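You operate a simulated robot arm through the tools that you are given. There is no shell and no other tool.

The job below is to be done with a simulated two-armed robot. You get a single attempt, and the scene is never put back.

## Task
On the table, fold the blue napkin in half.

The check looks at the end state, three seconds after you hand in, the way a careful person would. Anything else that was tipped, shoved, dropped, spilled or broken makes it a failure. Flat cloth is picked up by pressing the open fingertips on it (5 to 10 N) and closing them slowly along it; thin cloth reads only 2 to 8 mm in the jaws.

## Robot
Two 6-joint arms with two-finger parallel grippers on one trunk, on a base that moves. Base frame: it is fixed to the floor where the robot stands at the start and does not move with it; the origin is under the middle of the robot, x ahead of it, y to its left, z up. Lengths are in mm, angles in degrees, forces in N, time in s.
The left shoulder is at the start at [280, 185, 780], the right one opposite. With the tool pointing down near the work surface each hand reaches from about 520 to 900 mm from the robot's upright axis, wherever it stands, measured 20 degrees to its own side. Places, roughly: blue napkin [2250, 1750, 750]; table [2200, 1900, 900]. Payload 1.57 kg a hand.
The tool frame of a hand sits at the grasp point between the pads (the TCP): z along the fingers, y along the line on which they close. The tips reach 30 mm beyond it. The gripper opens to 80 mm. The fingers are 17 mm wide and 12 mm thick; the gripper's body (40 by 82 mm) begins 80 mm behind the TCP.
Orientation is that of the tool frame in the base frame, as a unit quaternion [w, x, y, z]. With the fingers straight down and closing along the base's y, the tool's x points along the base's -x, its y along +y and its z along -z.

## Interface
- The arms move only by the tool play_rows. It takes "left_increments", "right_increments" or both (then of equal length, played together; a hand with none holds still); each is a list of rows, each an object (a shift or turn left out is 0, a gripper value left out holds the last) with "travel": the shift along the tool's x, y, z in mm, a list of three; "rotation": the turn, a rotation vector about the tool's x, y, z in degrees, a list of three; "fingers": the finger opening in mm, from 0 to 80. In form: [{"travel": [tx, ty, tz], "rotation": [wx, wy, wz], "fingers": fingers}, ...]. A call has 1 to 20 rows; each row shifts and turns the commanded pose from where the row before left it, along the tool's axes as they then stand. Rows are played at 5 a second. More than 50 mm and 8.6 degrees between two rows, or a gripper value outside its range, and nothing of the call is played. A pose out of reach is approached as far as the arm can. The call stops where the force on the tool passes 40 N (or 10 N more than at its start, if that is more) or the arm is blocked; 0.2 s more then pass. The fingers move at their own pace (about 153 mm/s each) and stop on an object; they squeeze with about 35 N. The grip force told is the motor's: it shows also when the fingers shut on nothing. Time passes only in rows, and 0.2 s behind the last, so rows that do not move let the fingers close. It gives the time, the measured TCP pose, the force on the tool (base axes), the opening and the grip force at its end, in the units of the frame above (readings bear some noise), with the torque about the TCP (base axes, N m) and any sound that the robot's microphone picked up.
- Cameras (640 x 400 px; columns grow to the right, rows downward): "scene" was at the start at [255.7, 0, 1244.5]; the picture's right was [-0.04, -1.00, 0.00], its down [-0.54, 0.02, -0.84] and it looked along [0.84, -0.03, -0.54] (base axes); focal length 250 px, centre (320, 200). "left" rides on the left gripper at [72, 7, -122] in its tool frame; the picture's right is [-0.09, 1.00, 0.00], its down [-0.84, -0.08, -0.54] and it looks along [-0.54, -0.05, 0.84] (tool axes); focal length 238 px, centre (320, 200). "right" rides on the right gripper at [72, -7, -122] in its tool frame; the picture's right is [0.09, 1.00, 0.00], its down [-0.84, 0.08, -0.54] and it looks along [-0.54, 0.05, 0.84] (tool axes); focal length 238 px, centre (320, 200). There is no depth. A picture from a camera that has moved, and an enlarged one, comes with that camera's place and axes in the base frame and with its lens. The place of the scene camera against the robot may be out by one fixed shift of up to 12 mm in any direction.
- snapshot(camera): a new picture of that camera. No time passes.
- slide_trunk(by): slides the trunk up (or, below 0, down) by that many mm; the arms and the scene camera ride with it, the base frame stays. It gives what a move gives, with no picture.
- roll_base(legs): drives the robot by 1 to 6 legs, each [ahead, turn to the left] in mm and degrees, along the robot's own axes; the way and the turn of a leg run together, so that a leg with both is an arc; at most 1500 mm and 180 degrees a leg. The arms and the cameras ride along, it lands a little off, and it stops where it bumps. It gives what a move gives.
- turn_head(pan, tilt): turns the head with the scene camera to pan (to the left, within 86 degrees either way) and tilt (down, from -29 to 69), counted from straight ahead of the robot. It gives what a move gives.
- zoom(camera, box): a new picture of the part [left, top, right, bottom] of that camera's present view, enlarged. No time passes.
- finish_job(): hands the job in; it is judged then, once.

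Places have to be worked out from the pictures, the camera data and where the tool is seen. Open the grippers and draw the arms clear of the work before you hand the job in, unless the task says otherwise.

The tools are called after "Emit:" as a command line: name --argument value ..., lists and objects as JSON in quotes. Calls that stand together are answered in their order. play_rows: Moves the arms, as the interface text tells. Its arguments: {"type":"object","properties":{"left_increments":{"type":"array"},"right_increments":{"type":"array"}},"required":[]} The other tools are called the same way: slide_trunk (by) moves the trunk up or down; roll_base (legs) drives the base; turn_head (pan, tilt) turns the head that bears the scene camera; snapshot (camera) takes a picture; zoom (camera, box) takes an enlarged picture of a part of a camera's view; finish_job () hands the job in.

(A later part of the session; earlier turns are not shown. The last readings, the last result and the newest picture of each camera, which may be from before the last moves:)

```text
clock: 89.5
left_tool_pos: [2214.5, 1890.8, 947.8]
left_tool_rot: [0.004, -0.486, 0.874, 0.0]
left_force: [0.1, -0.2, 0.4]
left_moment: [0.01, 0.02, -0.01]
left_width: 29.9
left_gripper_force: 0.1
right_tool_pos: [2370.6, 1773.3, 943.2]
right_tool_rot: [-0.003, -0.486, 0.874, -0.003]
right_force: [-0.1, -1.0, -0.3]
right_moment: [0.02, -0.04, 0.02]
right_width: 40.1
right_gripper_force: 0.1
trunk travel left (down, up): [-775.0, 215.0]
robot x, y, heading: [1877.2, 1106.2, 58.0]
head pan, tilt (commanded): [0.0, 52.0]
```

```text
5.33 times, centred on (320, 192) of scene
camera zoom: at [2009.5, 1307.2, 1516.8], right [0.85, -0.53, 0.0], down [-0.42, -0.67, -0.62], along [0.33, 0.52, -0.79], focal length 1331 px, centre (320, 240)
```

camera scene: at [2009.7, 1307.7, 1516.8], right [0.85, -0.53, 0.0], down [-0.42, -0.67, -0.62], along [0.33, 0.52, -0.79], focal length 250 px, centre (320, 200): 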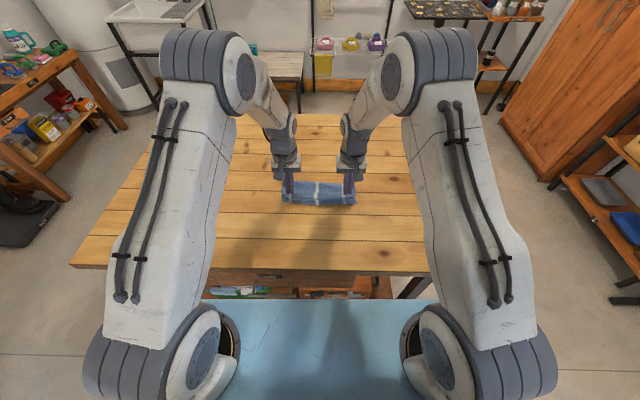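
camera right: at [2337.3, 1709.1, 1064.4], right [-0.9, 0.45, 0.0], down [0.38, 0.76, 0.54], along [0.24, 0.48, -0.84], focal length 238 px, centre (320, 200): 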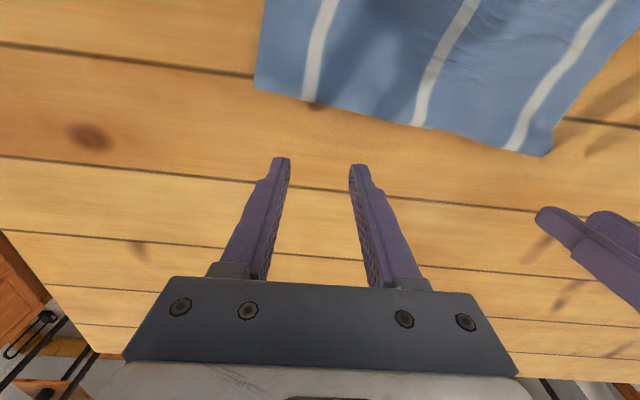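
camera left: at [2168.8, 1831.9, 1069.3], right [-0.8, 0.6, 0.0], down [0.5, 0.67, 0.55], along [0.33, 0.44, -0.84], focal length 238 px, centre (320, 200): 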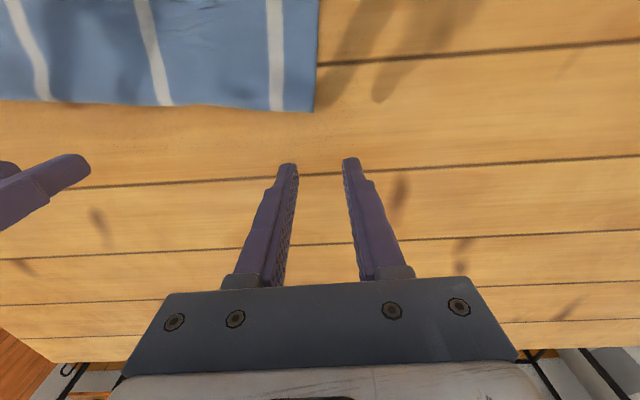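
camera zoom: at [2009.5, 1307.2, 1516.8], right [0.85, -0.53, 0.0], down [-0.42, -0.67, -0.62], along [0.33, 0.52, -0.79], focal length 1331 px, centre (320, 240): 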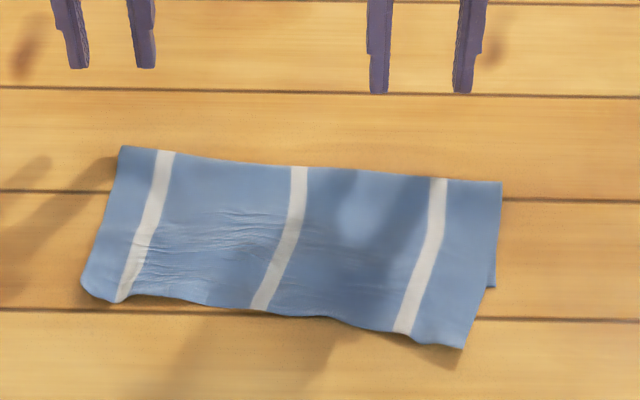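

Now the free upper edge lies single on the table: its right corner is at about f=544, 83 mm right, its left one near f=578, 145 mm left, while the lower corners are at (589, 106 right) and about (613, 145 left). I will pinch the upper edge near both corners, lift it and re-lay it further out; I move above the pinch points, turning both hands 7.5° to match the edge.

Emit:
play_rows --left_increments '[{"travel": [23.4, -2.6, 0], "fingers": 30}, {"travel": [23.4, -2.6, 0]}, {"travel": [23.4, -2.6, 0]}, {"travel": [23.4, -2.6, 0]}, {"travel": [23.4, -2.6, 0]}, {"travel": [23.4, -2.6, 10]}, {"travel": [0, 0, 10], "rotation": [0, 0, 7.5]}, {"travel": [0, 0, 0]}]' --right_increments '[{"travel": [24.7, 1.5, 0], "fingers": 30}, {"travel": [24.7, 1.5, 0]}, {"travel": [24.7, 1.5, 0]}, {"travel": [24.7, 1.5, 0]}, {"travel": [24.7, 1.5, 0]}, {"travel": [24.7, 1.5, 8]}, {"travel": [0, 0, 8], "rotation": [0, 0, 7.5]}, {"travel": [0, 0, 0]}]'

Emit:
zoom --camera "left" --box '[160, 40, 480, 240]'

Emit:
zoom --camera "right" --box '[160, 40, 480, 240]'

Emit:
zoom --camera "scene" --box '[260, 155, 380, 230]'

```text
clock: 91.3
left_tool_pos: [2153.4, 1763.2, 923.5]
left_tool_rot: [0.003, -0.428, 0.904, 0.001]
left_force: [-0.3, 0.2, -0.6]
left_moment: [-0.03, -0.03, 0.0]
left_width: 29.9
left_gripper_force: 0.0
right_tool_pos: [2282.1, 1652.8, 928.1]
right_tool_rot: [-0.003, -0.428, 0.904, -0.002]
right_force: [0.0, -0.1, 0.9]
right_moment: [-0.02, 0.0, 0.0]
right_width: 30.0
right_gripper_force: 0.0
trunk travel left (down, up): [-775.0, 215.0]
robot x, y, heading: [1879.2, 1102.0, 58.1]
head pan, tilt (commanded): [0.0, 52.0]
```

```text
2.00 times, centred on (320, 140) of left
camera zoom: at [2100.8, 1710.9, 1047.1], right [-0.71, 0.7, 0.0], down [0.59, 0.6, 0.55], along [0.39, 0.39, -0.84], focal length 477 px, centre (320, 320)
```

zoom: 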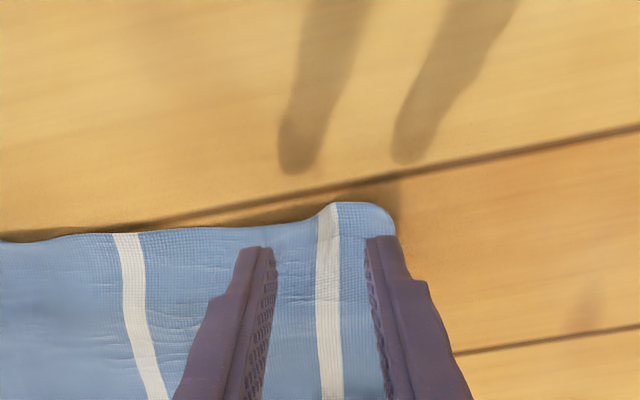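

```text
2.00 times, centred on (320, 140) of right
camera zoom: at [2241.6, 1593.1, 1049.9], right [-0.83, 0.56, 0.0], down [0.47, 0.7, 0.54], along [0.3, 0.44, -0.84], focal length 477 px, centre (320, 320)
```

zoom: 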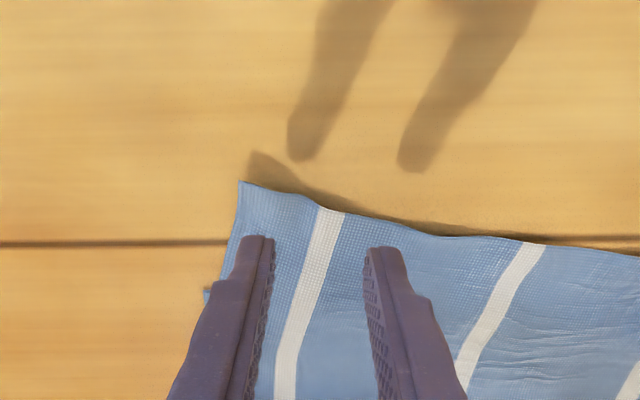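

```text
5.33 times, centred on (320, 192) of scene
camera zoom: at [2009.4, 1307.2, 1516.8], right [0.85, -0.53, 0.0], down [-0.42, -0.67, -0.62], along [0.33, 0.52, -0.79], focal length 1331 px, centre (320, 240)
```

zoom: 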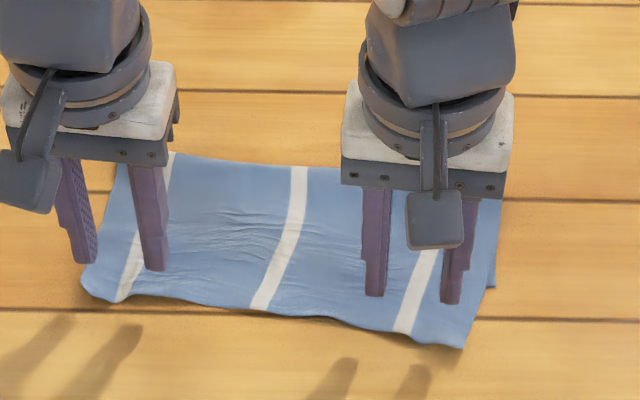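

Both hands stand over the pinch points: the edge is 8 mm nearer than the left TCP and 5–13 mm nearer than the right. I shift them 3–4 mm inward, turn the right 5° more, and lower to just above contact.

Emit:
play_rows --left_increments '[{"travel": [-3, 0, 8], "fingers": 30}, {"travel": [0, 0, 10]}, {"travel": [0, 0, 9]}, {"travel": [0, 0, 3]}, {"travel": [0, 0, 0]}]' --right_increments '[{"travel": [-4, -3, 10], "rotation": [0, 0, 5], "fingers": 30}, {"travel": [0, 0, 12]}, {"travel": [0, 0, 10]}, {"travel": [0, 0, 3]}, {"travel": [0, 0, 0]}]'

Emit:
zoom --camera "left" --box '[220, 90, 420, 215]'

Emit:
zoom --camera "right" --box '[220, 90, 420, 215]'

```text
clock: 92.5
left_tool_pos: [2155.4, 1765.4, 893.5]
left_tool_rot: [0.003, -0.428, 0.904, 0.001]
left_force: [0.4, -0.3, -0.6]
left_moment: [0.01, 0.02, -0.02]
left_width: 30.0
left_gripper_force: 0.0
right_tool_pos: [2285.7, 1654.4, 893.5]
right_tool_rot: [-0.002, -0.389, 0.921, -0.003]
right_force: [-0.1, 0.0, -0.3]
right_moment: [-0.03, 0.03, -0.03]
right_width: 30.0
right_gripper_force: 0.1
trunk travel left (down, up): [-775.0, 215.0]
robot x, y, heading: [1878.9, 1104.8, 58.1]
head pan, tilt (commanded): [0.0, 52.0]
```

```text
3.20 times, centred on (320, 152) of left
camera zoom: at [2102.4, 1713.5, 1017.2], right [-0.71, 0.7, 0.0], down [0.59, 0.6, 0.55], along [0.39, 0.39, -0.84], focal length 763 px, centre (320, 352)
```

zoom: 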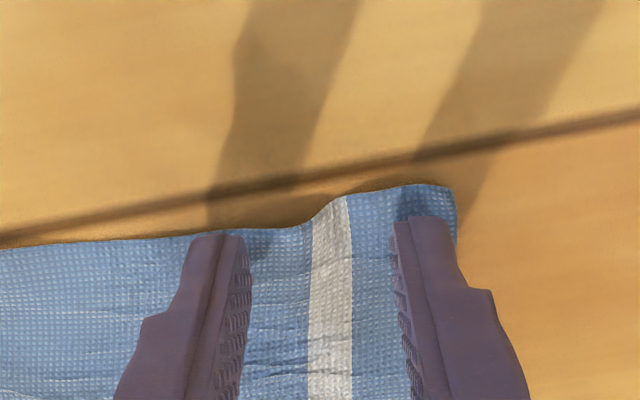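

```text
3.20 times, centred on (320, 152) of right
camera zoom: at [2241.1, 1598.4, 1014.8], right [-0.78, 0.63, 0.0], down [0.53, 0.66, 0.54], along [0.34, 0.42, -0.84], focal length 763 px, centre (320, 352)
```

zoom: 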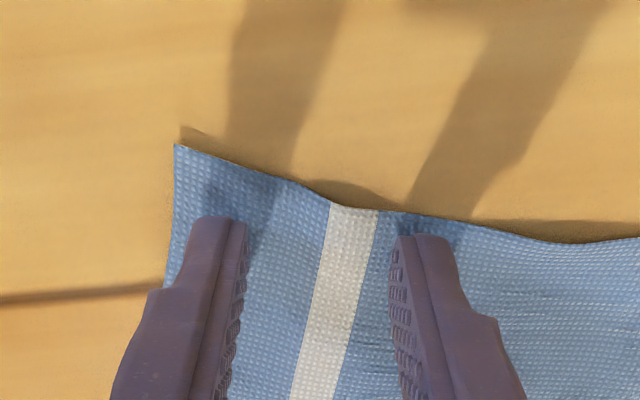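

The right tips are well inside the edge; the left inner tip is right at it, so I shift the left hand 4 mm more inward, then lower toward contact.

Emit:
play_rows --left_increments '[{"travel": [-4, 0, 0], "fingers": 30}, {"travel": [0, 0, 1]}, {"travel": [0, 0, 1]}, {"travel": [0, 0, 0.7]}, {"travel": [0, 0, 0]}]' --right_increments '[{"travel": [0, 0, 0], "fingers": 30}, {"travel": [0, 0, 1]}, {"travel": [0, 0, 1]}, {"travel": [0, 0, 0.7]}, {"travel": [0, 0, 0]}]'

```text
clock: 93.7
left_tool_pos: [2157.4, 1768.7, 892.4]
left_tool_rot: [0.004, -0.428, 0.904, 0.0]
left_force: [0.4, 0.3, -0.5]
left_moment: [0.03, -0.04, 0.0]
left_width: 29.9
left_gripper_force: 0.2
right_tool_pos: [2286.6, 1654.6, 891.6]
right_tool_rot: [-0.001, -0.389, 0.921, -0.001]
right_force: [-2.9, 0.3, 15.4]
right_moment: [0.03, 0.13, 0.04]
right_width: 29.9
right_gripper_force: 0.0
trunk travel left (down, up): [-775.0, 215.0]
robot x, y, heading: [1876.4, 1102.8, 58.0]
head pan, tilt (commanded): [0.0, 52.0]
```

The right presses with 15 N already; the left isn't loaded yet, so I lower the left by 0.8 mm and ease the right by 0.3 mm.

Emit:
play_rows --left_increments '[{"travel": [0, 0, 0.8]}, {"travel": [0, 0, 0]}]' --right_increments '[{"travel": [0, 0, -0.3]}, {"travel": [0, 0, 0]}]'

```text
clock: 94.3
left_tool_pos: [2157.6, 1769.2, 891.3]
left_tool_rot: [0.003, -0.428, 0.904, 0.001]
left_force: [-0.2, 0.0, 0.5]
left_moment: [-0.02, 0.03, -0.02]
left_width: 30.1
left_gripper_force: 0.0
right_tool_pos: [2286.4, 1653.0, 890.7]
right_tool_rot: [-0.003, -0.389, 0.921, -0.002]
right_force: [-2.4, 2.1, 15.4]
right_moment: [0.12, 0.12, 0.0]
right_width: 30.2
right_gripper_force: 0.1
trunk travel left (down, up): [-775.0, 215.0]
robot x, y, heading: [1877.3, 1101.8, 58.2]
head pan, tilt (commanded): [0.0, 52.0]
```

Emit:
play_rows --left_increments '[{"travel": [0, 0, 0.7]}, {"travel": [0, 0, 0.4]}, {"travel": [0, 0, 0]}]' --right_increments '[{"travel": [0, 0, -0.3]}, {"travel": [0, 0, 0]}, {"travel": [0, 0, 0]}]'

```text
clock: 95.1
left_tool_pos: [2157.5, 1768.7, 889.9]
left_tool_rot: [0.004, -0.428, 0.904, 0.001]
left_force: [-1.5, 0.5, 10.1]
left_moment: [0.05, 0.15, 0.02]
left_width: 30.4
left_gripper_force: 0.2
right_tool_pos: [2286.8, 1651.5, 892.2]
right_tool_rot: [-0.003, -0.389, 0.921, -0.003]
right_force: [0.8, 2.9, 6.6]
right_moment: [0.11, 0.05, 0.0]
right_width: 30.5
right_gripper_force: 0.1
trunk travel left (down, up): [-775.0, 215.0]
robot x, y, heading: [1880.5, 1101.9, 58.1]
head pan, tilt (commanded): [0.0, 52.0]
```

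Left 10 N, right 6.6 N. I press the right 0.4 mm more, the left 0.2 mm, and close both slowly.

Emit:
play_rows --left_increments '[{"travel": [0, 0, 0.2], "fingers": 30}, {"fingers": 28.5}, {"fingers": 27}, {"fingers": 25}, {"fingers": 23}, {"fingers": 21}, {"fingers": 19}, {"fingers": 17}]' --right_increments '[{"travel": [0, 0, 0.4], "fingers": 30}, {"fingers": 28.5}, {"fingers": 27}, {"fingers": 25}, {"fingers": 23}, {"fingers": 21}, {"fingers": 19}, {"fingers": 17}]'

Emit:
zoom --camera "left" --box '[220, 90, 420, 215]'

Emit:
zoom --camera "right" --box '[220, 90, 420, 215]'

```text
clock: 96.9
left_tool_pos: [2158.7, 1768.1, 890.7]
left_tool_rot: [0.004, -0.428, 0.904, 0.0]
left_force: [3.3, 0.6, 20.8]
left_moment: [0.0, 0.03, 0.01]
left_width: 16.9
left_gripper_force: 0.0
right_tool_pos: [2286.0, 1651.9, 892.5]
right_tool_rot: [-0.002, -0.388, 0.921, -0.002]
right_force: [-1.2, 0.6, 11.4]
right_moment: [0.05, 0.05, -0.01]
right_width: 16.2
right_gripper_force: 0.0
trunk travel left (down, up): [-775.0, 215.0]
robot x, y, heading: [1877.2, 1108.2, 58.1]
head pan, tilt (commanded): [0.0, 52.0]
```

```text
3.20 times, centred on (320, 152) of left
camera zoom: at [2105.1, 1715.8, 1014.2], right [-0.71, 0.7, 0.0], down [0.59, 0.6, 0.55], along [0.39, 0.39, -0.84], focal length 763 px, centre (320, 352)
```

zoom: 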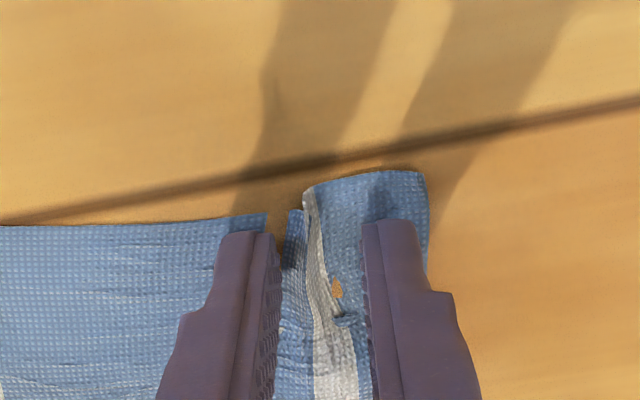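

```text
3.20 times, centred on (320, 152) of right
camera zoom: at [2240.7, 1596.7, 1013.1], right [-0.78, 0.63, 0.0], down [0.53, 0.66, 0.54], along [0.34, 0.42, -0.84], focal length 763 px, centre (320, 352)
```

zoom: 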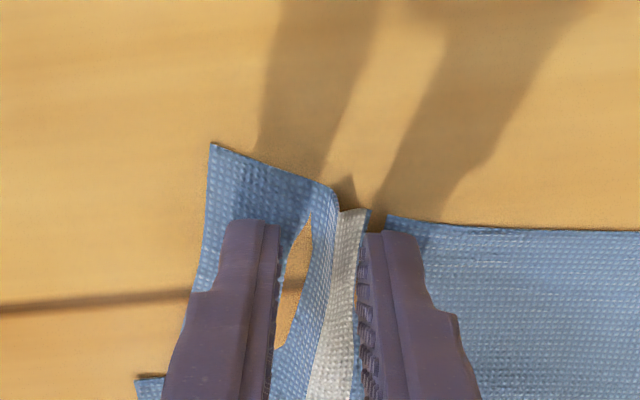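

Ridges are rising between the fingers of both hands. I ease the left slightly (21 N) and close all the way.

Emit:
play_rows --left_increments '[{"travel": [0, 0, -0.4], "fingers": 15}, {"fingers": 13}, {"fingers": 11}, {"fingers": 9}, {"fingers": 7}, {"fingers": 5}, {"fingers": 3}, {"fingers": 1}, {"fingers": 0}, {"fingers": 0}, {"fingers": 0}]' --right_increments '[{"travel": [0, 0, 0], "fingers": 15}, {"fingers": 13}, {"fingers": 11}, {"fingers": 9}, {"fingers": 7}, {"fingers": 5}, {"fingers": 3}, {"fingers": 1}, {"fingers": 0}, {"fingers": 0}, {"fingers": 0}]'

Emit:
zoom --camera "left" --box '[220, 90, 420, 215]'

Emit:
zoom --camera "right" --box '[220, 90, 420, 215]'

Emit:
zoom --camera "scene" --box '[260, 155, 380, 230]'

```text
clock: 99.3
left_tool_pos: [2158.0, 1766.7, 891.1]
left_tool_rot: [0.003, -0.428, 0.904, 0.001]
left_force: [2.4, -6.7, 22.6]
left_moment: [-0.25, -0.09, 0.0]
left_width: 5.0
left_gripper_force: 25.8
right_tool_pos: [2286.5, 1651.8, 891.5]
right_tool_rot: [-0.001, -0.389, 0.921, -0.001]
right_force: [-0.5, 3.0, 18.3]
right_moment: [0.0, 0.11, -0.02]
right_width: 0.2
right_gripper_force: 21.7
trunk travel left (down, up): [-775.0, 215.0]
robot x, y, heading: [1880.1, 1102.0, 58.1]
head pan, tilt (commanded): [0.0, 52.0]
```

```text
3.20 times, centred on (320, 152) of left
camera zoom: at [2104.9, 1715.2, 1014.5], right [-0.71, 0.7, 0.0], down [0.59, 0.6, 0.55], along [0.39, 0.39, -0.84], focal length 763 px, centre (320, 352)
```

zoom: 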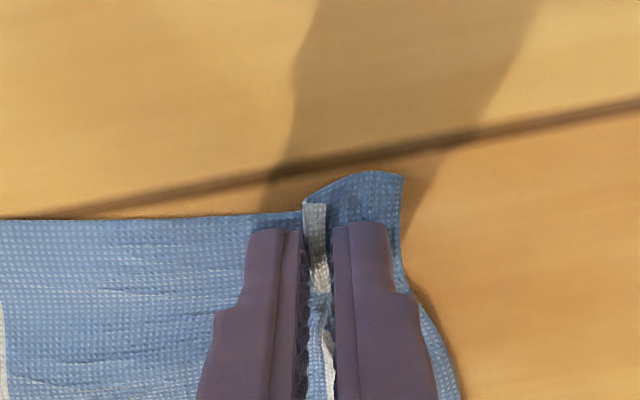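

```text
3.20 times, centred on (320, 152) of right
camera zoom: at [2240.6, 1596.5, 1013.5], right [-0.78, 0.63, 0.0], down [0.53, 0.66, 0.54], along [0.34, 0.42, -0.84], focal length 763 px, centre (320, 352)
```

zoom: 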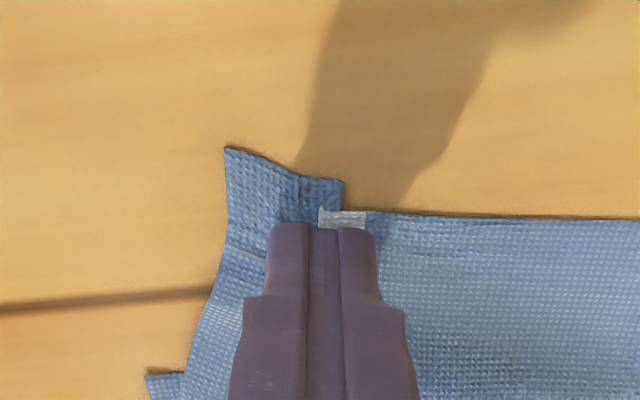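

```text
5.33 times, centred on (320, 192) of scene
camera zoom: at [2008.7, 1305.3, 1517.3], right [0.85, -0.53, 0.0], down [-0.42, -0.67, -0.62], along [0.33, 0.52, -0.79], focal length 1331 px, centre (320, 240)
```

zoom: 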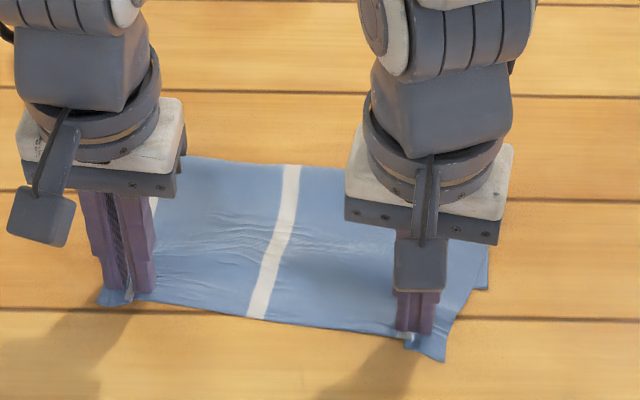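

The left holds (5 mm, a double tuck), but the right closed to 0.2 mm, so it slipped. I keep the left still, lift the right 10 mm, open it and look.

Emit:
play_rows --right_increments '[{"travel": [0, 0, -4], "fingers": 0}, {"travel": [0, 0, -7]}, {"fingers": 32}, {"fingers": 32}]'

Emit:
zoom --camera "right" --box '[220, 90, 420, 215]'

```text
clock: 100.3
left_tool_pos: [2157.9, 1767.4, 892.9]
left_tool_rot: [0.004, -0.427, 0.904, 0.0]
left_force: [-1.0, -6.3, 28.6]
left_moment: [-0.24, -0.01, 0.03]
left_width: 5.3
left_gripper_force: 25.4
right_tool_pos: [2285.9, 1651.2, 901.9]
right_tool_rot: [-0.002, -0.389, 0.921, -0.003]
right_force: [0.4, 0.8, 0.5]
right_moment: [0.0, 0.03, 0.03]
right_width: 32.0
right_gripper_force: 0.0
trunk travel left (down, up): [-775.0, 215.0]
robot x, y, heading: [1876.3, 1102.0, 57.9]
head pan, tilt (commanded): [0.0, 52.0]
```

```text
3.20 times, centred on (320, 152) of right
camera zoom: at [2241.0, 1596.2, 1024.4], right [-0.78, 0.63, 0.0], down [0.53, 0.66, 0.54], along [0.34, 0.42, -0.84], focal length 763 px, centre (320, 352)
```

zoom: 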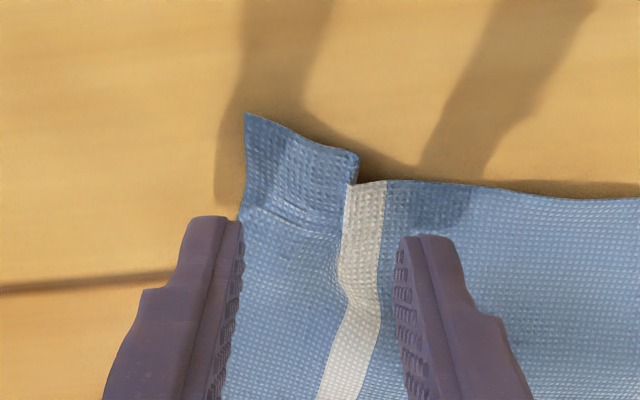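

The corner has moved left by about 10 mm and a small pleat stands near the edge. I shift the right hand 10 mm left and 4 mm toward me, and lower to press again, harder.

Emit:
play_rows --right_increments '[{"travel": [4, 10, 0], "fingers": 32}, {"travel": [0, 0, 4]}, {"travel": [0, 0, 4]}, {"travel": [0, 0, 2.5]}, {"travel": [0, 0, 0]}]'

Emit:
zoom --camera "right" --box '[220, 90, 420, 215]'

```text
clock: 101.5
left_tool_pos: [2156.5, 1767.5, 890.6]
left_tool_rot: [0.005, -0.428, 0.904, 0.001]
left_force: [-0.9, -4.0, 29.5]
left_moment: [-0.22, -0.02, 0.01]
left_width: 5.2
left_gripper_force: 24.8
right_tool_pos: [2277.1, 1657.0, 891.8]
right_tool_rot: [-0.001, -0.389, 0.921, -0.002]
right_force: [-0.6, 0.9, 0.9]
right_moment: [0.03, 0.04, -0.02]
right_width: 32.1
right_gripper_force: 0.1
trunk travel left (down, up): [-775.0, 215.0]
robot x, y, heading: [1877.9, 1105.3, 57.9]
head pan, tilt (commanded): [0.0, 52.0]
```

```text
3.20 times, centred on (320, 152) of right
camera zoom: at [2231.1, 1601.2, 1013.4], right [-0.78, 0.63, 0.0], down [0.53, 0.66, 0.54], along [0.34, 0.42, -0.84], focal length 763 px, centre (320, 352)
```

zoom: 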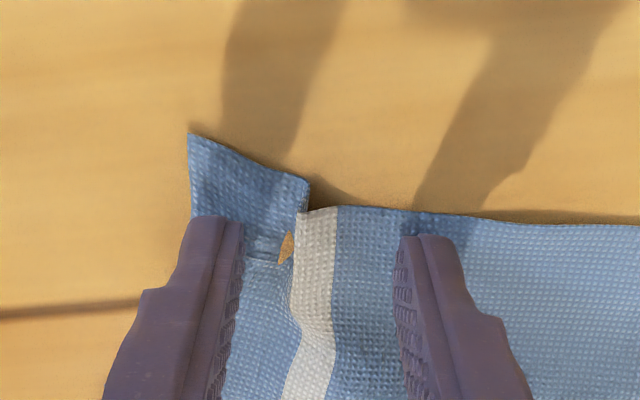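

Position is good. I ease the left (29 N) up by 1 mm and press the right down for about 15 N.

Emit:
play_rows --left_increments '[{"travel": [0, 0, -0.6], "fingers": 0}, {"travel": [0, 0, -0.4]}, {"travel": [0, 0, 0]}]' --right_increments '[{"travel": [0, 0, 0.7], "fingers": 32}, {"travel": [0, 0, 0.6]}, {"travel": [0, 0, 0]}]'

```text
clock: 102.3
left_tool_pos: [2157.8, 1767.6, 892.4]
left_tool_rot: [0.004, -0.428, 0.904, 0.0]
left_force: [1.1, -3.2, 9.2]
left_moment: [-0.08, -0.01, 0.0]
left_width: 1.8
left_gripper_force: 23.7
right_tool_pos: [2276.3, 1656.6, 890.0]
right_tool_rot: [-0.002, -0.388, 0.922, -0.001]
right_force: [-0.9, -2.8, 22.0]
right_moment: [-0.07, 0.03, -0.03]
right_width: 32.4
right_gripper_force: 0.6
trunk travel left (down, up): [-775.0, 215.0]
robot x, y, heading: [1879.5, 1103.1, 57.8]
head pan, tilt (commanded): [0.0, 52.0]
```

The left still holds (1.8 mm); the right presses with 22 N. I close the right slowly.

Emit:
play_rows --right_increments '[{"fingers": 30}, {"fingers": 28}, {"fingers": 26}, {"fingers": 24}, {"fingers": 22}, {"fingers": 20}, {"fingers": 18}, {"fingers": 16}, {"fingers": 14}, {"fingers": 12}, {"fingers": 10}]'

Emit:
zoom --camera "right" --box '[220, 90, 420, 215]'

```text
clock: 104.7
left_tool_pos: [2157.8, 1768.5, 892.9]
left_tool_rot: [0.003, -0.428, 0.904, 0.002]
left_force: [2.1, -3.0, 0.8]
left_moment: [-0.11, -0.09, -0.01]
left_width: 1.8
left_gripper_force: 23.7
right_tool_pos: [2276.2, 1656.2, 891.1]
right_tool_rot: [-0.001, -0.389, 0.921, -0.001]
right_force: [-2.5, 2.3, 31.3]
right_moment: [0.07, 0.07, 0.0]
right_width: 7.1
right_gripper_force: 0.1
trunk travel left (down, up): [-775.0, 215.0]
robot x, y, heading: [1879.4, 1105.7, 58.1]
head pan, tilt (commanded): [0.0, 52.0]
```

```text
3.20 times, centred on (320, 152) of right
camera zoom: at [2230.7, 1601.2, 1012.9], right [-0.78, 0.63, 0.0], down [0.53, 0.66, 0.54], along [0.34, 0.42, -0.84], focal length 763 px, centre (320, 352)
```

zoom: 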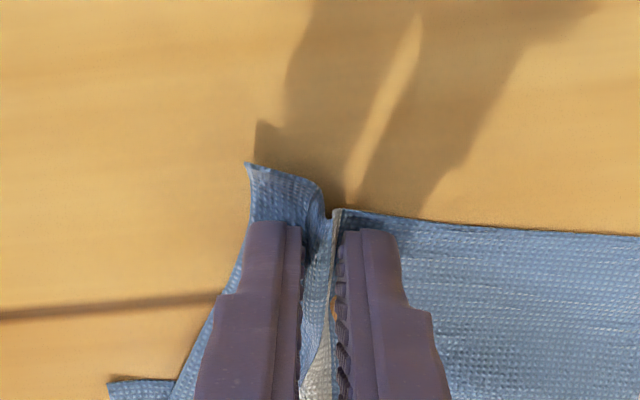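

The ridge is between the right fingers. I ease the right a little (31 N) and close fully.

Emit:
play_rows --right_increments '[{"travel": [0, 0, -0.4], "fingers": 8}, {"fingers": 6}, {"fingers": 4}, {"fingers": 2}, {"fingers": 0}, {"fingers": 0}, {"fingers": 0}]'

Emit:
zoom --camera "right" --box '[220, 90, 420, 215]'

Emit:
zoom --camera "left" --box '[220, 90, 420, 215]'

```text
clock: 106.3
left_tool_pos: [2158.4, 1767.1, 892.3]
left_tool_rot: [0.003, -0.428, 0.904, 0.001]
left_force: [2.9, -3.3, 1.9]
left_moment: [-0.09, -0.13, -0.01]
left_width: 1.9
left_gripper_force: 23.3
right_tool_pos: [2274.9, 1657.7, 891.0]
right_tool_rot: [-0.002, -0.389, 0.921, -0.001]
right_force: [-4.5, 1.5, 30.6]
right_moment: [0.08, 0.11, -0.04]
right_width: 2.0
right_gripper_force: 23.7
trunk travel left (down, up): [-775.0, 215.0]
robot x, y, heading: [1877.2, 1109.6, 57.8]
head pan, tilt (commanded): [0.0, 52.0]
```

```text
3.20 times, centred on (320, 152) of right
camera zoom: at [2230.4, 1601.5, 1012.9], right [-0.78, 0.63, 0.0], down [0.53, 0.66, 0.54], along [0.34, 0.42, -0.84], focal length 763 px, centre (320, 352)
```

zoom: 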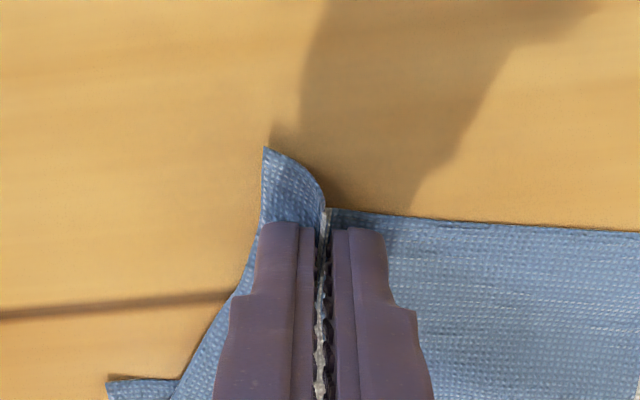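

```text
3.20 times, centred on (320, 152) of left
camera zoom: at [2105.3, 1715.8, 1015.7], right [-0.71, 0.7, 0.0], down [0.59, 0.6, 0.55], along [0.39, 0.39, -0.84], focal length 763 px, centre (320, 352)
```

zoom: 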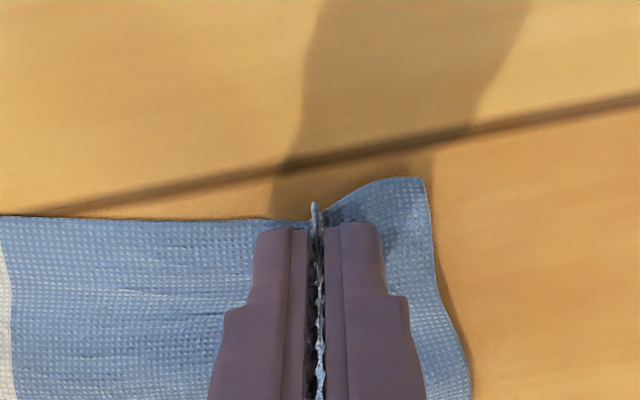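

Both hands now hold the upper edge (1.9 and 2.0 mm) in its proper, turned-over sense. I lift gently by 32 mm and check the grip and where the lower layer's edge lies.

Emit:
play_rows --left_increments '[{"travel": [0, 0, -1], "fingers": 0}, {"travel": [0, 0, -6]}, {"travel": [-3, 0.4, -8]}, {"travel": [-4, 0.5, -8]}, {"travel": [-5, 0.7, -9]}, {"travel": [0, 0, 0]}]' --right_increments '[{"travel": [0, 0, -2], "fingers": 0}, {"travel": [0, 0, -6]}, {"travel": [-2.9, 0.7, -8]}, {"travel": [-3.9, 0.9, -8]}, {"travel": [-4.9, 1.1, -9]}, {"travel": [0, 0, 0]}]'

Emit:
zoom --camera "scene" --box '[260, 155, 380, 230]'

Emit:
snapshot --camera "left"

Emit:
snapshot --camera "right"

```text
clock: 107.7
left_tool_pos: [2163.8, 1778.9, 924.0]
left_tool_rot: [0.004, -0.428, 0.904, 0.001]
left_force: [4.1, -3.4, -0.7]
left_moment: [-0.13, -0.11, -0.04]
left_width: 1.6
left_gripper_force: 23.8
right_tool_pos: [2282.6, 1667.5, 922.9]
right_tool_rot: [-0.002, -0.389, 0.921, -0.003]
right_force: [-3.6, 3.9, 0.3]
right_moment: [0.11, 0.07, 0.01]
right_width: 2.0
right_gripper_force: 23.4
trunk travel left (down, up): [-775.0, 215.0]
robot x, y, heading: [1877.0, 1107.2, 58.1]
head pan, tilt (commanded): [0.0, 52.0]
```

```text
5.33 times, centred on (320, 192) of scene
camera zoom: at [2009.4, 1307.0, 1516.9], right [0.85, -0.53, 0.0], down [-0.42, -0.67, -0.62], along [0.33, 0.52, -0.79], focal length 1331 px, centre (320, 240)
```

zoom: 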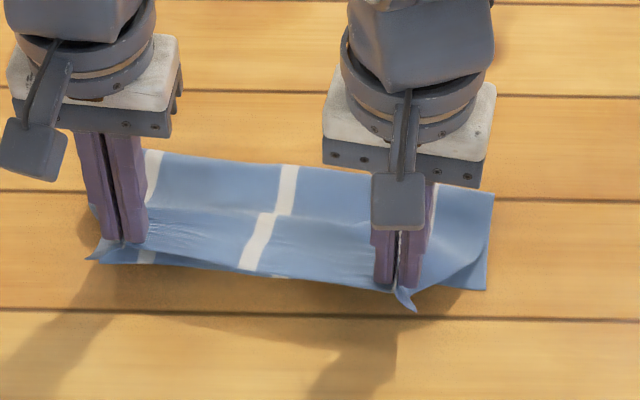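

```text
taken
camera left: at [2111.5, 1727.0, 1047.2], right [-0.71, 0.7, 0.0], down [0.59, 0.6, 0.55], along [0.39, 0.39, -0.84], focal length 238 px, centre (320, 200)
```

left: 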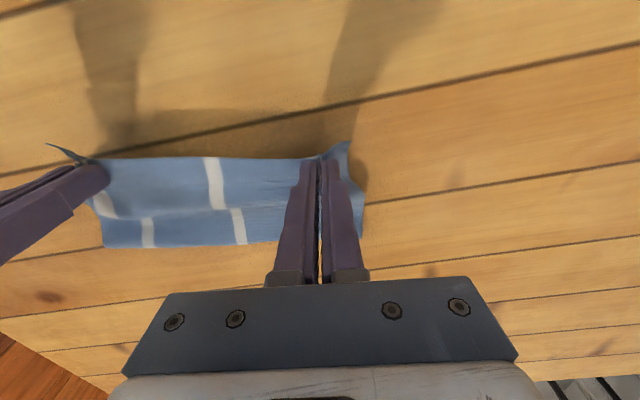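

```text
taken
camera right: at [2237.2, 1612.7, 1045.5], right [-0.78, 0.63, 0.0], down [0.53, 0.66, 0.54], along [0.34, 0.42, -0.84], focal length 238 px, centre (320, 200)
```

right: 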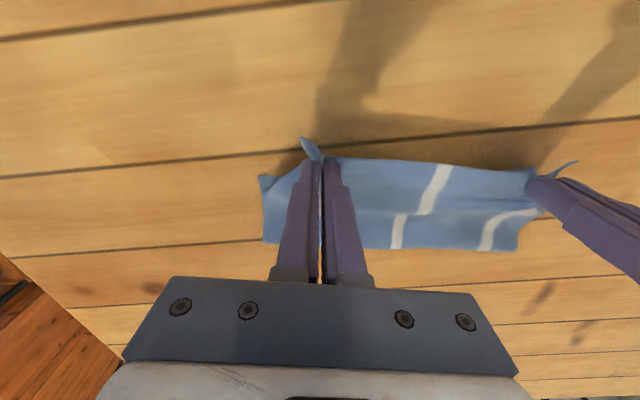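

The edge came up cleanly with its corners pointing toward me, as they should lie, and the lower layer is flat. I carry the edge up and out over the fold so the lower layer can lie out further.

Emit:
play_rows --left_increments '[{"travel": [-10.85, 0.3, -6.8], "fingers": 0}, {"travel": [-10.85, 0.3, -6.8]}, {"travel": [-10.85, 0.3, -6.8]}, {"travel": [-10.85, 0.3, -6.8]}, {"travel": [-10.85, 0.3, -6.8]}, {"travel": [-10.85, 0.3, -6.8]}, {"travel": [-10.85, 0.3, -6.8]}, {"travel": [-10.85, 0.3, -6.8]}, {"travel": [-10.85, 0.3, -6.8]}, {"travel": [0, 0, 0]}]' --right_increments '[{"travel": [-12.15, 1.6, -6.8], "fingers": 0}, {"travel": [-12.15, 1.6, -6.8]}, {"travel": [-12.15, 1.6, -6.8]}, {"travel": [-12.15, 1.6, -6.8]}, {"travel": [-12.15, 1.6, -6.8]}, {"travel": [-12.15, 1.6, -6.8]}, {"travel": [-12.15, 1.6, -6.8]}, {"travel": [-12.15, 1.6, -6.8]}, {"travel": [-12.15, 1.6, -6.8]}, {"travel": [0, 0, 0]}]'

Emit:
zoom --camera "scene" --box '[260, 145, 380, 220]'

Emit:
snapshot --camera "left"

```text
clock: 109.9
left_tool_pos: [2222.7, 1856.5, 985.4]
left_tool_rot: [0.004, -0.428, 0.904, 0.001]
left_force: [0.2, -0.1, 0.7]
left_moment: [-0.04, -0.05, 0.0]
left_width: 1.6
left_gripper_force: 23.4
right_tool_pos: [2349.3, 1756.4, 983.4]
right_tool_rot: [-0.003, -0.39, 0.921, -0.002]
right_force: [-0.4, 1.2, -0.4]
right_moment: [0.06, 0.04, 0.03]
right_width: 2.1
right_gripper_force: 23.8
trunk travel left (down, up): [-775.0, 215.0]
robot x, y, heading: [1878.1, 1101.7, 58.0]
head pan, tilt (commanded): [0.0, 52.0]
```

```text
5.33 times, centred on (320, 182) of scene
camera zoom: at [2009.5, 1307.1, 1516.8], right [0.85, -0.53, 0.0], down [-0.42, -0.67, -0.62], along [0.33, 0.52, -0.79], focal length 1331 px, centre (320, 293)
```

zoom: 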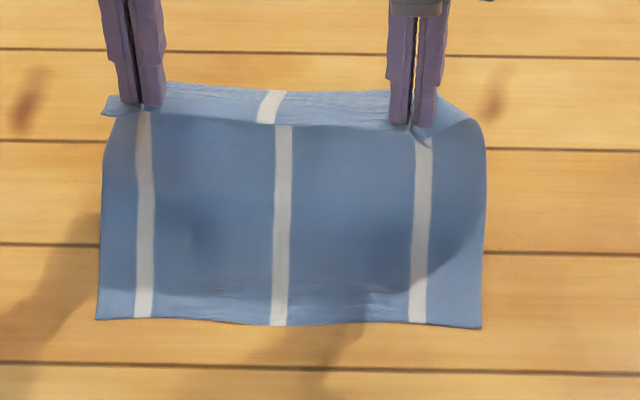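

```text
taken
camera left: at [2170.0, 1802.9, 1108.8], right [-0.71, 0.7, 0.0], down [0.59, 0.6, 0.55], along [0.39, 0.39, -0.84], focal length 238 px, centre (320, 200)
```

left: 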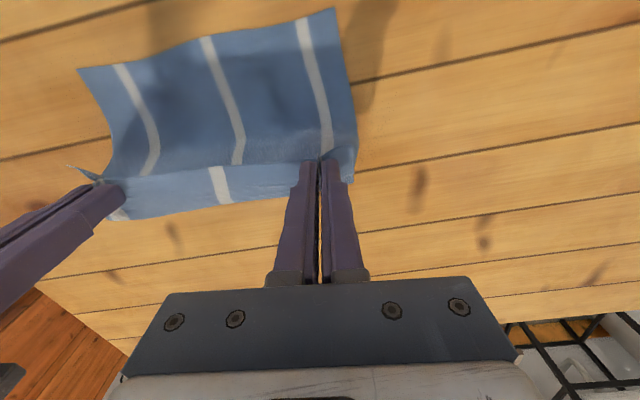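

The lower layer lies flat and clearly seen now: its near corners are at (605, 138 left) and (598, 97 right), and the held edge hangs upright above the fold. I bring the edge down along the arc toward the near edge, turning both hands to align with it, stopping about 18 mm above.

Emit:
play_rows --left_increments '[{"travel": [9.85, -1.8, 1], "rotation": [0, 0, -0.73], "fingers": 0}, {"travel": [14.85, -2.3, 6], "rotation": [0, 0, -0.73]}, {"travel": [14.85, -2.1, 8], "rotation": [0, 0, -0.73]}, {"travel": [13.9, -1.85, 10], "rotation": [0, 0, -0.73]}, {"travel": [11.95, -1.5, 12], "rotation": [0, 0, -0.73]}, {"travel": [8.95, -1.2, 13], "rotation": [0, 0, -0.73]}, {"travel": [6.5, -0.9, 14], "rotation": [0, 0, -0.73]}, {"travel": [3.5, -0.5, 13], "rotation": [0, 0, -0.73]}, {"travel": [0, 0, 0]}]' --right_increments '[{"travel": [9.65, -2.65, 2], "rotation": [0, 0, -1.35], "fingers": 0}, {"travel": [11.7, -2.8, 6], "rotation": [0, 0, -1.35]}, {"travel": [11.8, -2.55, 8], "rotation": [0, 0, -1.35]}, {"travel": [10.85, -2.1, 9], "rotation": [0, 0, -1.35]}, {"travel": [8.9, -1.6, 11], "rotation": [0, 0, -1.35]}, {"travel": [7.95, -1.3, 13], "rotation": [0, 0, -1.35]}, {"travel": [6, -1, 14], "rotation": [0, 0, -1.35]}, {"travel": [3, -0.55, 13], "rotation": [0, 0, -1.35]}, {"travel": [0, 0, 0]}]'

Emit:
zoom --camera "scene" --box '[260, 150, 380, 225]'

Emit:
zoom --camera "left" --box '[160, 60, 480, 260]'

Emit:
zoom --camera "right" --box '[160, 60, 480, 260]'

```text
clock: 111.9
left_tool_pos: [2180.7, 1780.2, 907.4]
left_tool_rot: [0.003, -0.473, 0.881, 0.0]
left_force: [0.7, -0.2, -0.8]
left_moment: [-0.03, -0.02, -0.01]
left_width: 1.8
left_gripper_force: 23.1
right_tool_pos: [2314.9, 1692.5, 907.5]
right_tool_rot: [-0.002, -0.474, 0.88, -0.002]
right_force: [0.0, 0.2, -0.5]
right_moment: [-0.01, 0.03, -0.02]
right_width: 1.9
right_gripper_force: 23.7
trunk travel left (down, up): [-775.0, 215.0]
robot x, y, heading: [1875.6, 1105.0, 58.0]
head pan, tilt (commanded): [0.0, 52.0]
```

```text
5.33 times, centred on (320, 188) of scene
camera zoom: at [2009.5, 1307.1, 1516.8], right [0.85, -0.53, 0.0], down [-0.42, -0.67, -0.62], along [0.33, 0.52, -0.79], focal length 1331 px, centre (320, 267)
```

zoom: 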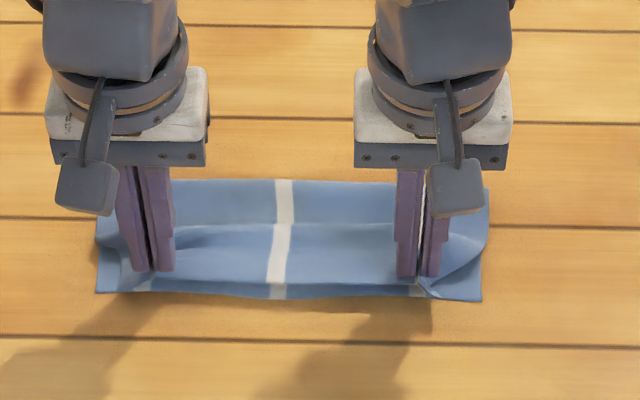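

```text
2.00 times, centred on (320, 160) of left
camera zoom: at [2134.6, 1723.5, 1030.0], right [-0.78, 0.63, 0.0], down [0.52, 0.65, 0.55], along [0.34, 0.43, -0.84], focal length 477 px, centre (320, 280)
```

zoom: 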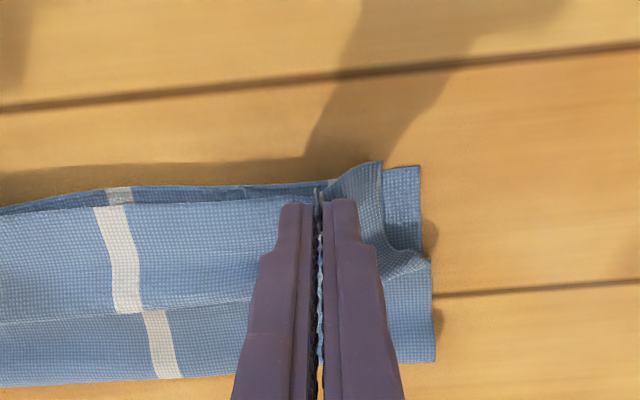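

```text
2.00 times, centred on (320, 160) of right
camera zoom: at [2281.0, 1630.3, 1028.8], right [-0.88, 0.47, 0.0], down [0.4, 0.74, 0.54], along [0.25, 0.47, -0.84], focal length 477 px, centre (320, 280)
```

zoom: 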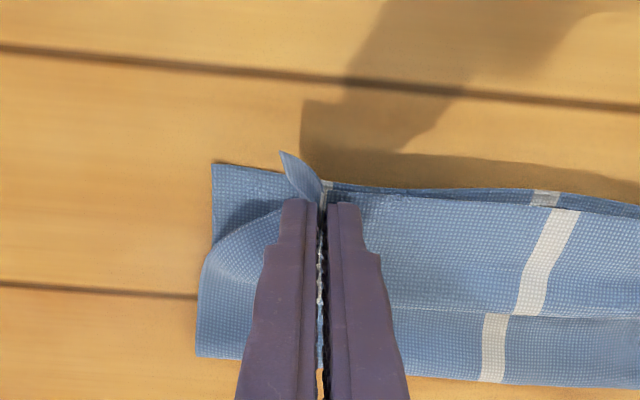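

The edge now hangs just above the lower near edge in the right sense, with a clean fold behind. I lower to light contact.

Emit:
play_rows --left_increments '[{"travel": [0, 0, 5], "fingers": 0}, {"travel": [0, 0, 5]}, {"travel": [0, 0, 4]}, {"travel": [0, 0, 1]}, {"travel": [0, 0, 0]}]' --right_increments '[{"travel": [0, 0, 5], "fingers": 0}, {"travel": [0, 0, 5]}, {"travel": [0, 0, 4]}, {"travel": [0, 0, 1]}, {"travel": [0, 0, 0]}]'

Emit:
zoom --camera "left" --box '[160, 60, 480, 260]'

Emit:
zoom --camera "right" --box '[160, 60, 480, 260]'

```text
clock: 113.1
left_tool_pos: [2182.2, 1780.4, 892.7]
left_tool_rot: [0.003, -0.473, 0.881, 0.001]
left_force: [-0.8, -0.6, 3.4]
left_moment: [0.04, -0.01, -0.04]
left_width: 1.9
left_gripper_force: 23.6
right_tool_pos: [2314.6, 1694.9, 892.7]
right_tool_rot: [-0.003, -0.473, 0.881, -0.002]
right_force: [-0.1, 0.5, 0.0]
right_moment: [0.01, 0.02, 0.01]
right_width: 2.0
right_gripper_force: 23.3
trunk travel left (down, up): [-775.0, 215.0]
robot x, y, heading: [1880.5, 1101.3, 57.8]
head pan, tilt (commanded): [0.0, 52.0]
```

```text
2.00 times, centred on (320, 160) of left
camera zoom: at [2135.7, 1723.9, 1016.1], right [-0.78, 0.63, 0.0], down [0.52, 0.65, 0.55], along [0.34, 0.43, -0.84], focal length 477 px, centre (320, 280)
```

zoom: 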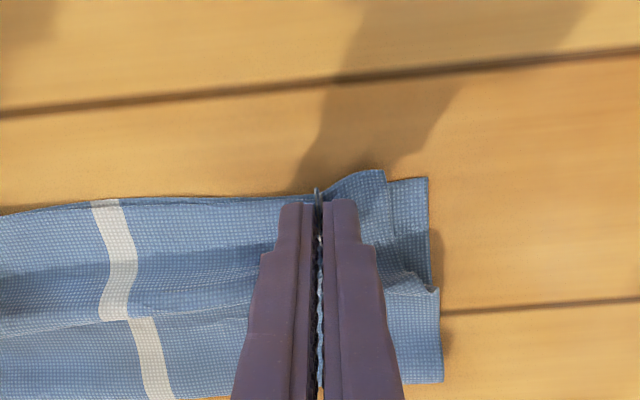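

```text
2.00 times, centred on (320, 160) of right
camera zoom: at [2281.3, 1630.8, 1014.9], right [-0.88, 0.47, 0.0], down [0.4, 0.74, 0.54], along [0.25, 0.47, -0.84], focal length 477 px, centre (320, 280)
```

zoom: 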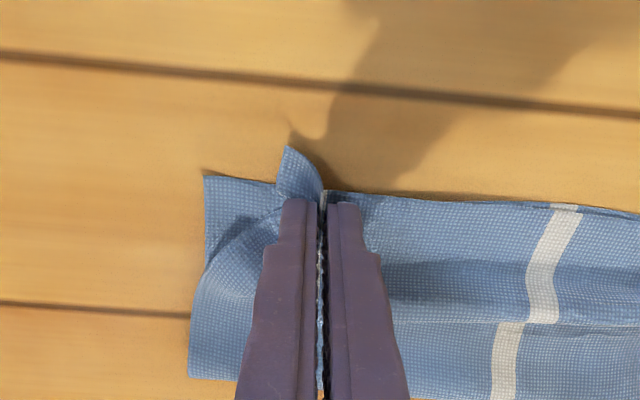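

The middle of the edge lies right on the lower edge; the upper corners are drawn in by about 13 mm (left) and 26 mm (right) by the pleats. I'll press lightly and open the fingers while moving the hands outward, so the pleats are spread; first I take the pressing force.

Emit:
play_rows --left_increments '[{"travel": [0, 0, 0.6], "fingers": 0}, {"travel": [0, 0, 0]}, {"travel": [0, 0, 0]}]' --right_increments '[{"travel": [0, 0, 0.7], "fingers": 0}, {"travel": [0, 0, 0.7]}, {"travel": [0, 0, 0]}]'

```text
clock: 113.9
left_tool_pos: [2182.6, 1782.0, 891.6]
left_tool_rot: [0.004, -0.473, 0.881, -0.001]
left_force: [-0.9, 0.5, 7.0]
left_moment: [-0.01, 0.03, 0.01]
left_width: 1.6
left_gripper_force: 23.2
right_tool_pos: [2316.0, 1694.5, 891.5]
right_tool_rot: [-0.001, -0.474, 0.881, -0.002]
right_force: [0.2, -1.5, 7.2]
right_moment: [-0.09, -0.05, 0.0]
right_width: 1.8
right_gripper_force: 23.5
trunk travel left (down, up): [-775.0, 215.0]
robot x, y, heading: [1880.2, 1105.9, 57.7]
head pan, tilt (commanded): [0.0, 52.0]
```

Both press with 7 N. I open slowly while moving each hand 11 mm outward.

Emit:
play_rows --left_increments '[{"travel": [0, 0.3, 0.2], "fingers": 4}, {"travel": [0, 1, 0], "fingers": 7}, {"travel": [0, 1, 0], "fingers": 10}, {"travel": [0, 1.2, 0], "fingers": 13}, {"travel": [0, 1.2, 0], "fingers": 16}, {"travel": [0, 1.2, 0], "fingers": 19}, {"travel": [0, 1.2, 0], "fingers": 22}, {"travel": [0, 1.2, 0], "fingers": 25}, {"travel": [0, 1.2, 0], "fingers": 28}, {"travel": [0, 1.2, 0], "fingers": 31}, {"travel": [0, 0, 0]}]' --right_increments '[{"travel": [0, -0.3, 0.2], "fingers": 4}, {"travel": [0, -1, 0], "fingers": 7}, {"travel": [0, -1, 0], "fingers": 10}, {"travel": [0, -1.2, 0], "fingers": 13}, {"travel": [0, -1.2, 0], "fingers": 16}, {"travel": [0, -1.2, 0], "fingers": 19}, {"travel": [0, -1.2, 0], "fingers": 22}, {"travel": [0, -1.2, 0], "fingers": 25}, {"travel": [0, -1.2, 0], "fingers": 28}, {"travel": [0, -1.2, 0], "fingers": 31}, {"travel": [0, 0, 0]}]'

Emit:
zoom --camera "left" --box '[160, 60, 480, 260]'

Emit:
zoom --camera "right" --box '[160, 60, 480, 260]'

Emit:
zoom --camera "scene" --box '[260, 150, 380, 225]'

```text
clock: 116.3
left_tool_pos: [2173.1, 1787.2, 893.0]
left_tool_rot: [0.005, -0.473, 0.881, 0.0]
left_force: [0.7, -0.4, 1.6]
left_moment: [0.01, 0.01, 0.0]
left_width: 30.2
left_gripper_force: 0.1
right_tool_pos: [2323.2, 1686.8, 892.4]
right_tool_rot: [-0.002, -0.474, 0.88, -0.002]
right_force: [-3.5, 2.8, 11.7]
right_moment: [-0.02, -0.02, 0.01]
right_width: 27.2
right_gripper_force: 0.1
trunk travel left (down, up): [-775.0, 215.0]
robot x, y, heading: [1881.7, 1103.3, 57.8]
head pan, tilt (commanded): [0.0, 52.0]
```

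```text
2.00 times, centred on (320, 160) of left
camera zoom: at [2126.1, 1730.1, 1015.2], right [-0.78, 0.63, 0.0], down [0.52, 0.65, 0.55], along [0.34, 0.43, -0.84], focal length 477 px, centre (320, 280)
```

zoom: 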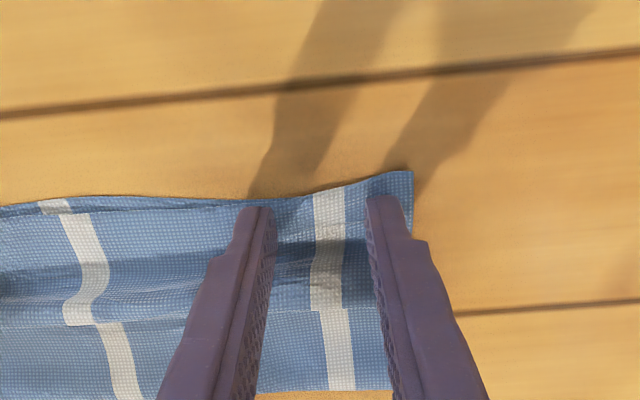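

```text
2.00 times, centred on (320, 160) of right
camera zoom: at [2289.3, 1625.0, 1013.8], right [-0.88, 0.47, 0.0], down [0.4, 0.74, 0.54], along [0.25, 0.47, -0.84], focal length 477 px, centre (320, 280)
```

zoom: 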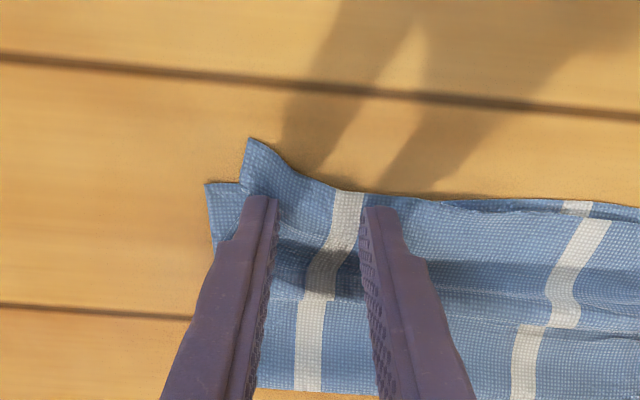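

```text
5.33 times, centred on (320, 188) of scene
camera zoom: at [2008.9, 1306.7, 1517.0], right [0.85, -0.53, 0.0], down [-0.42, -0.67, -0.62], along [0.33, 0.52, -0.79], focal length 1331 px, centre (320, 267)
```

zoom: 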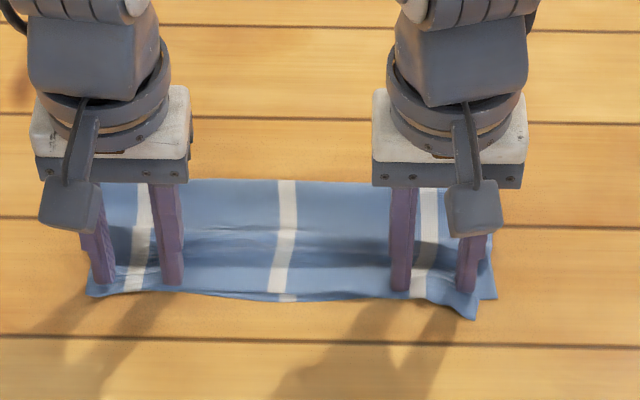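

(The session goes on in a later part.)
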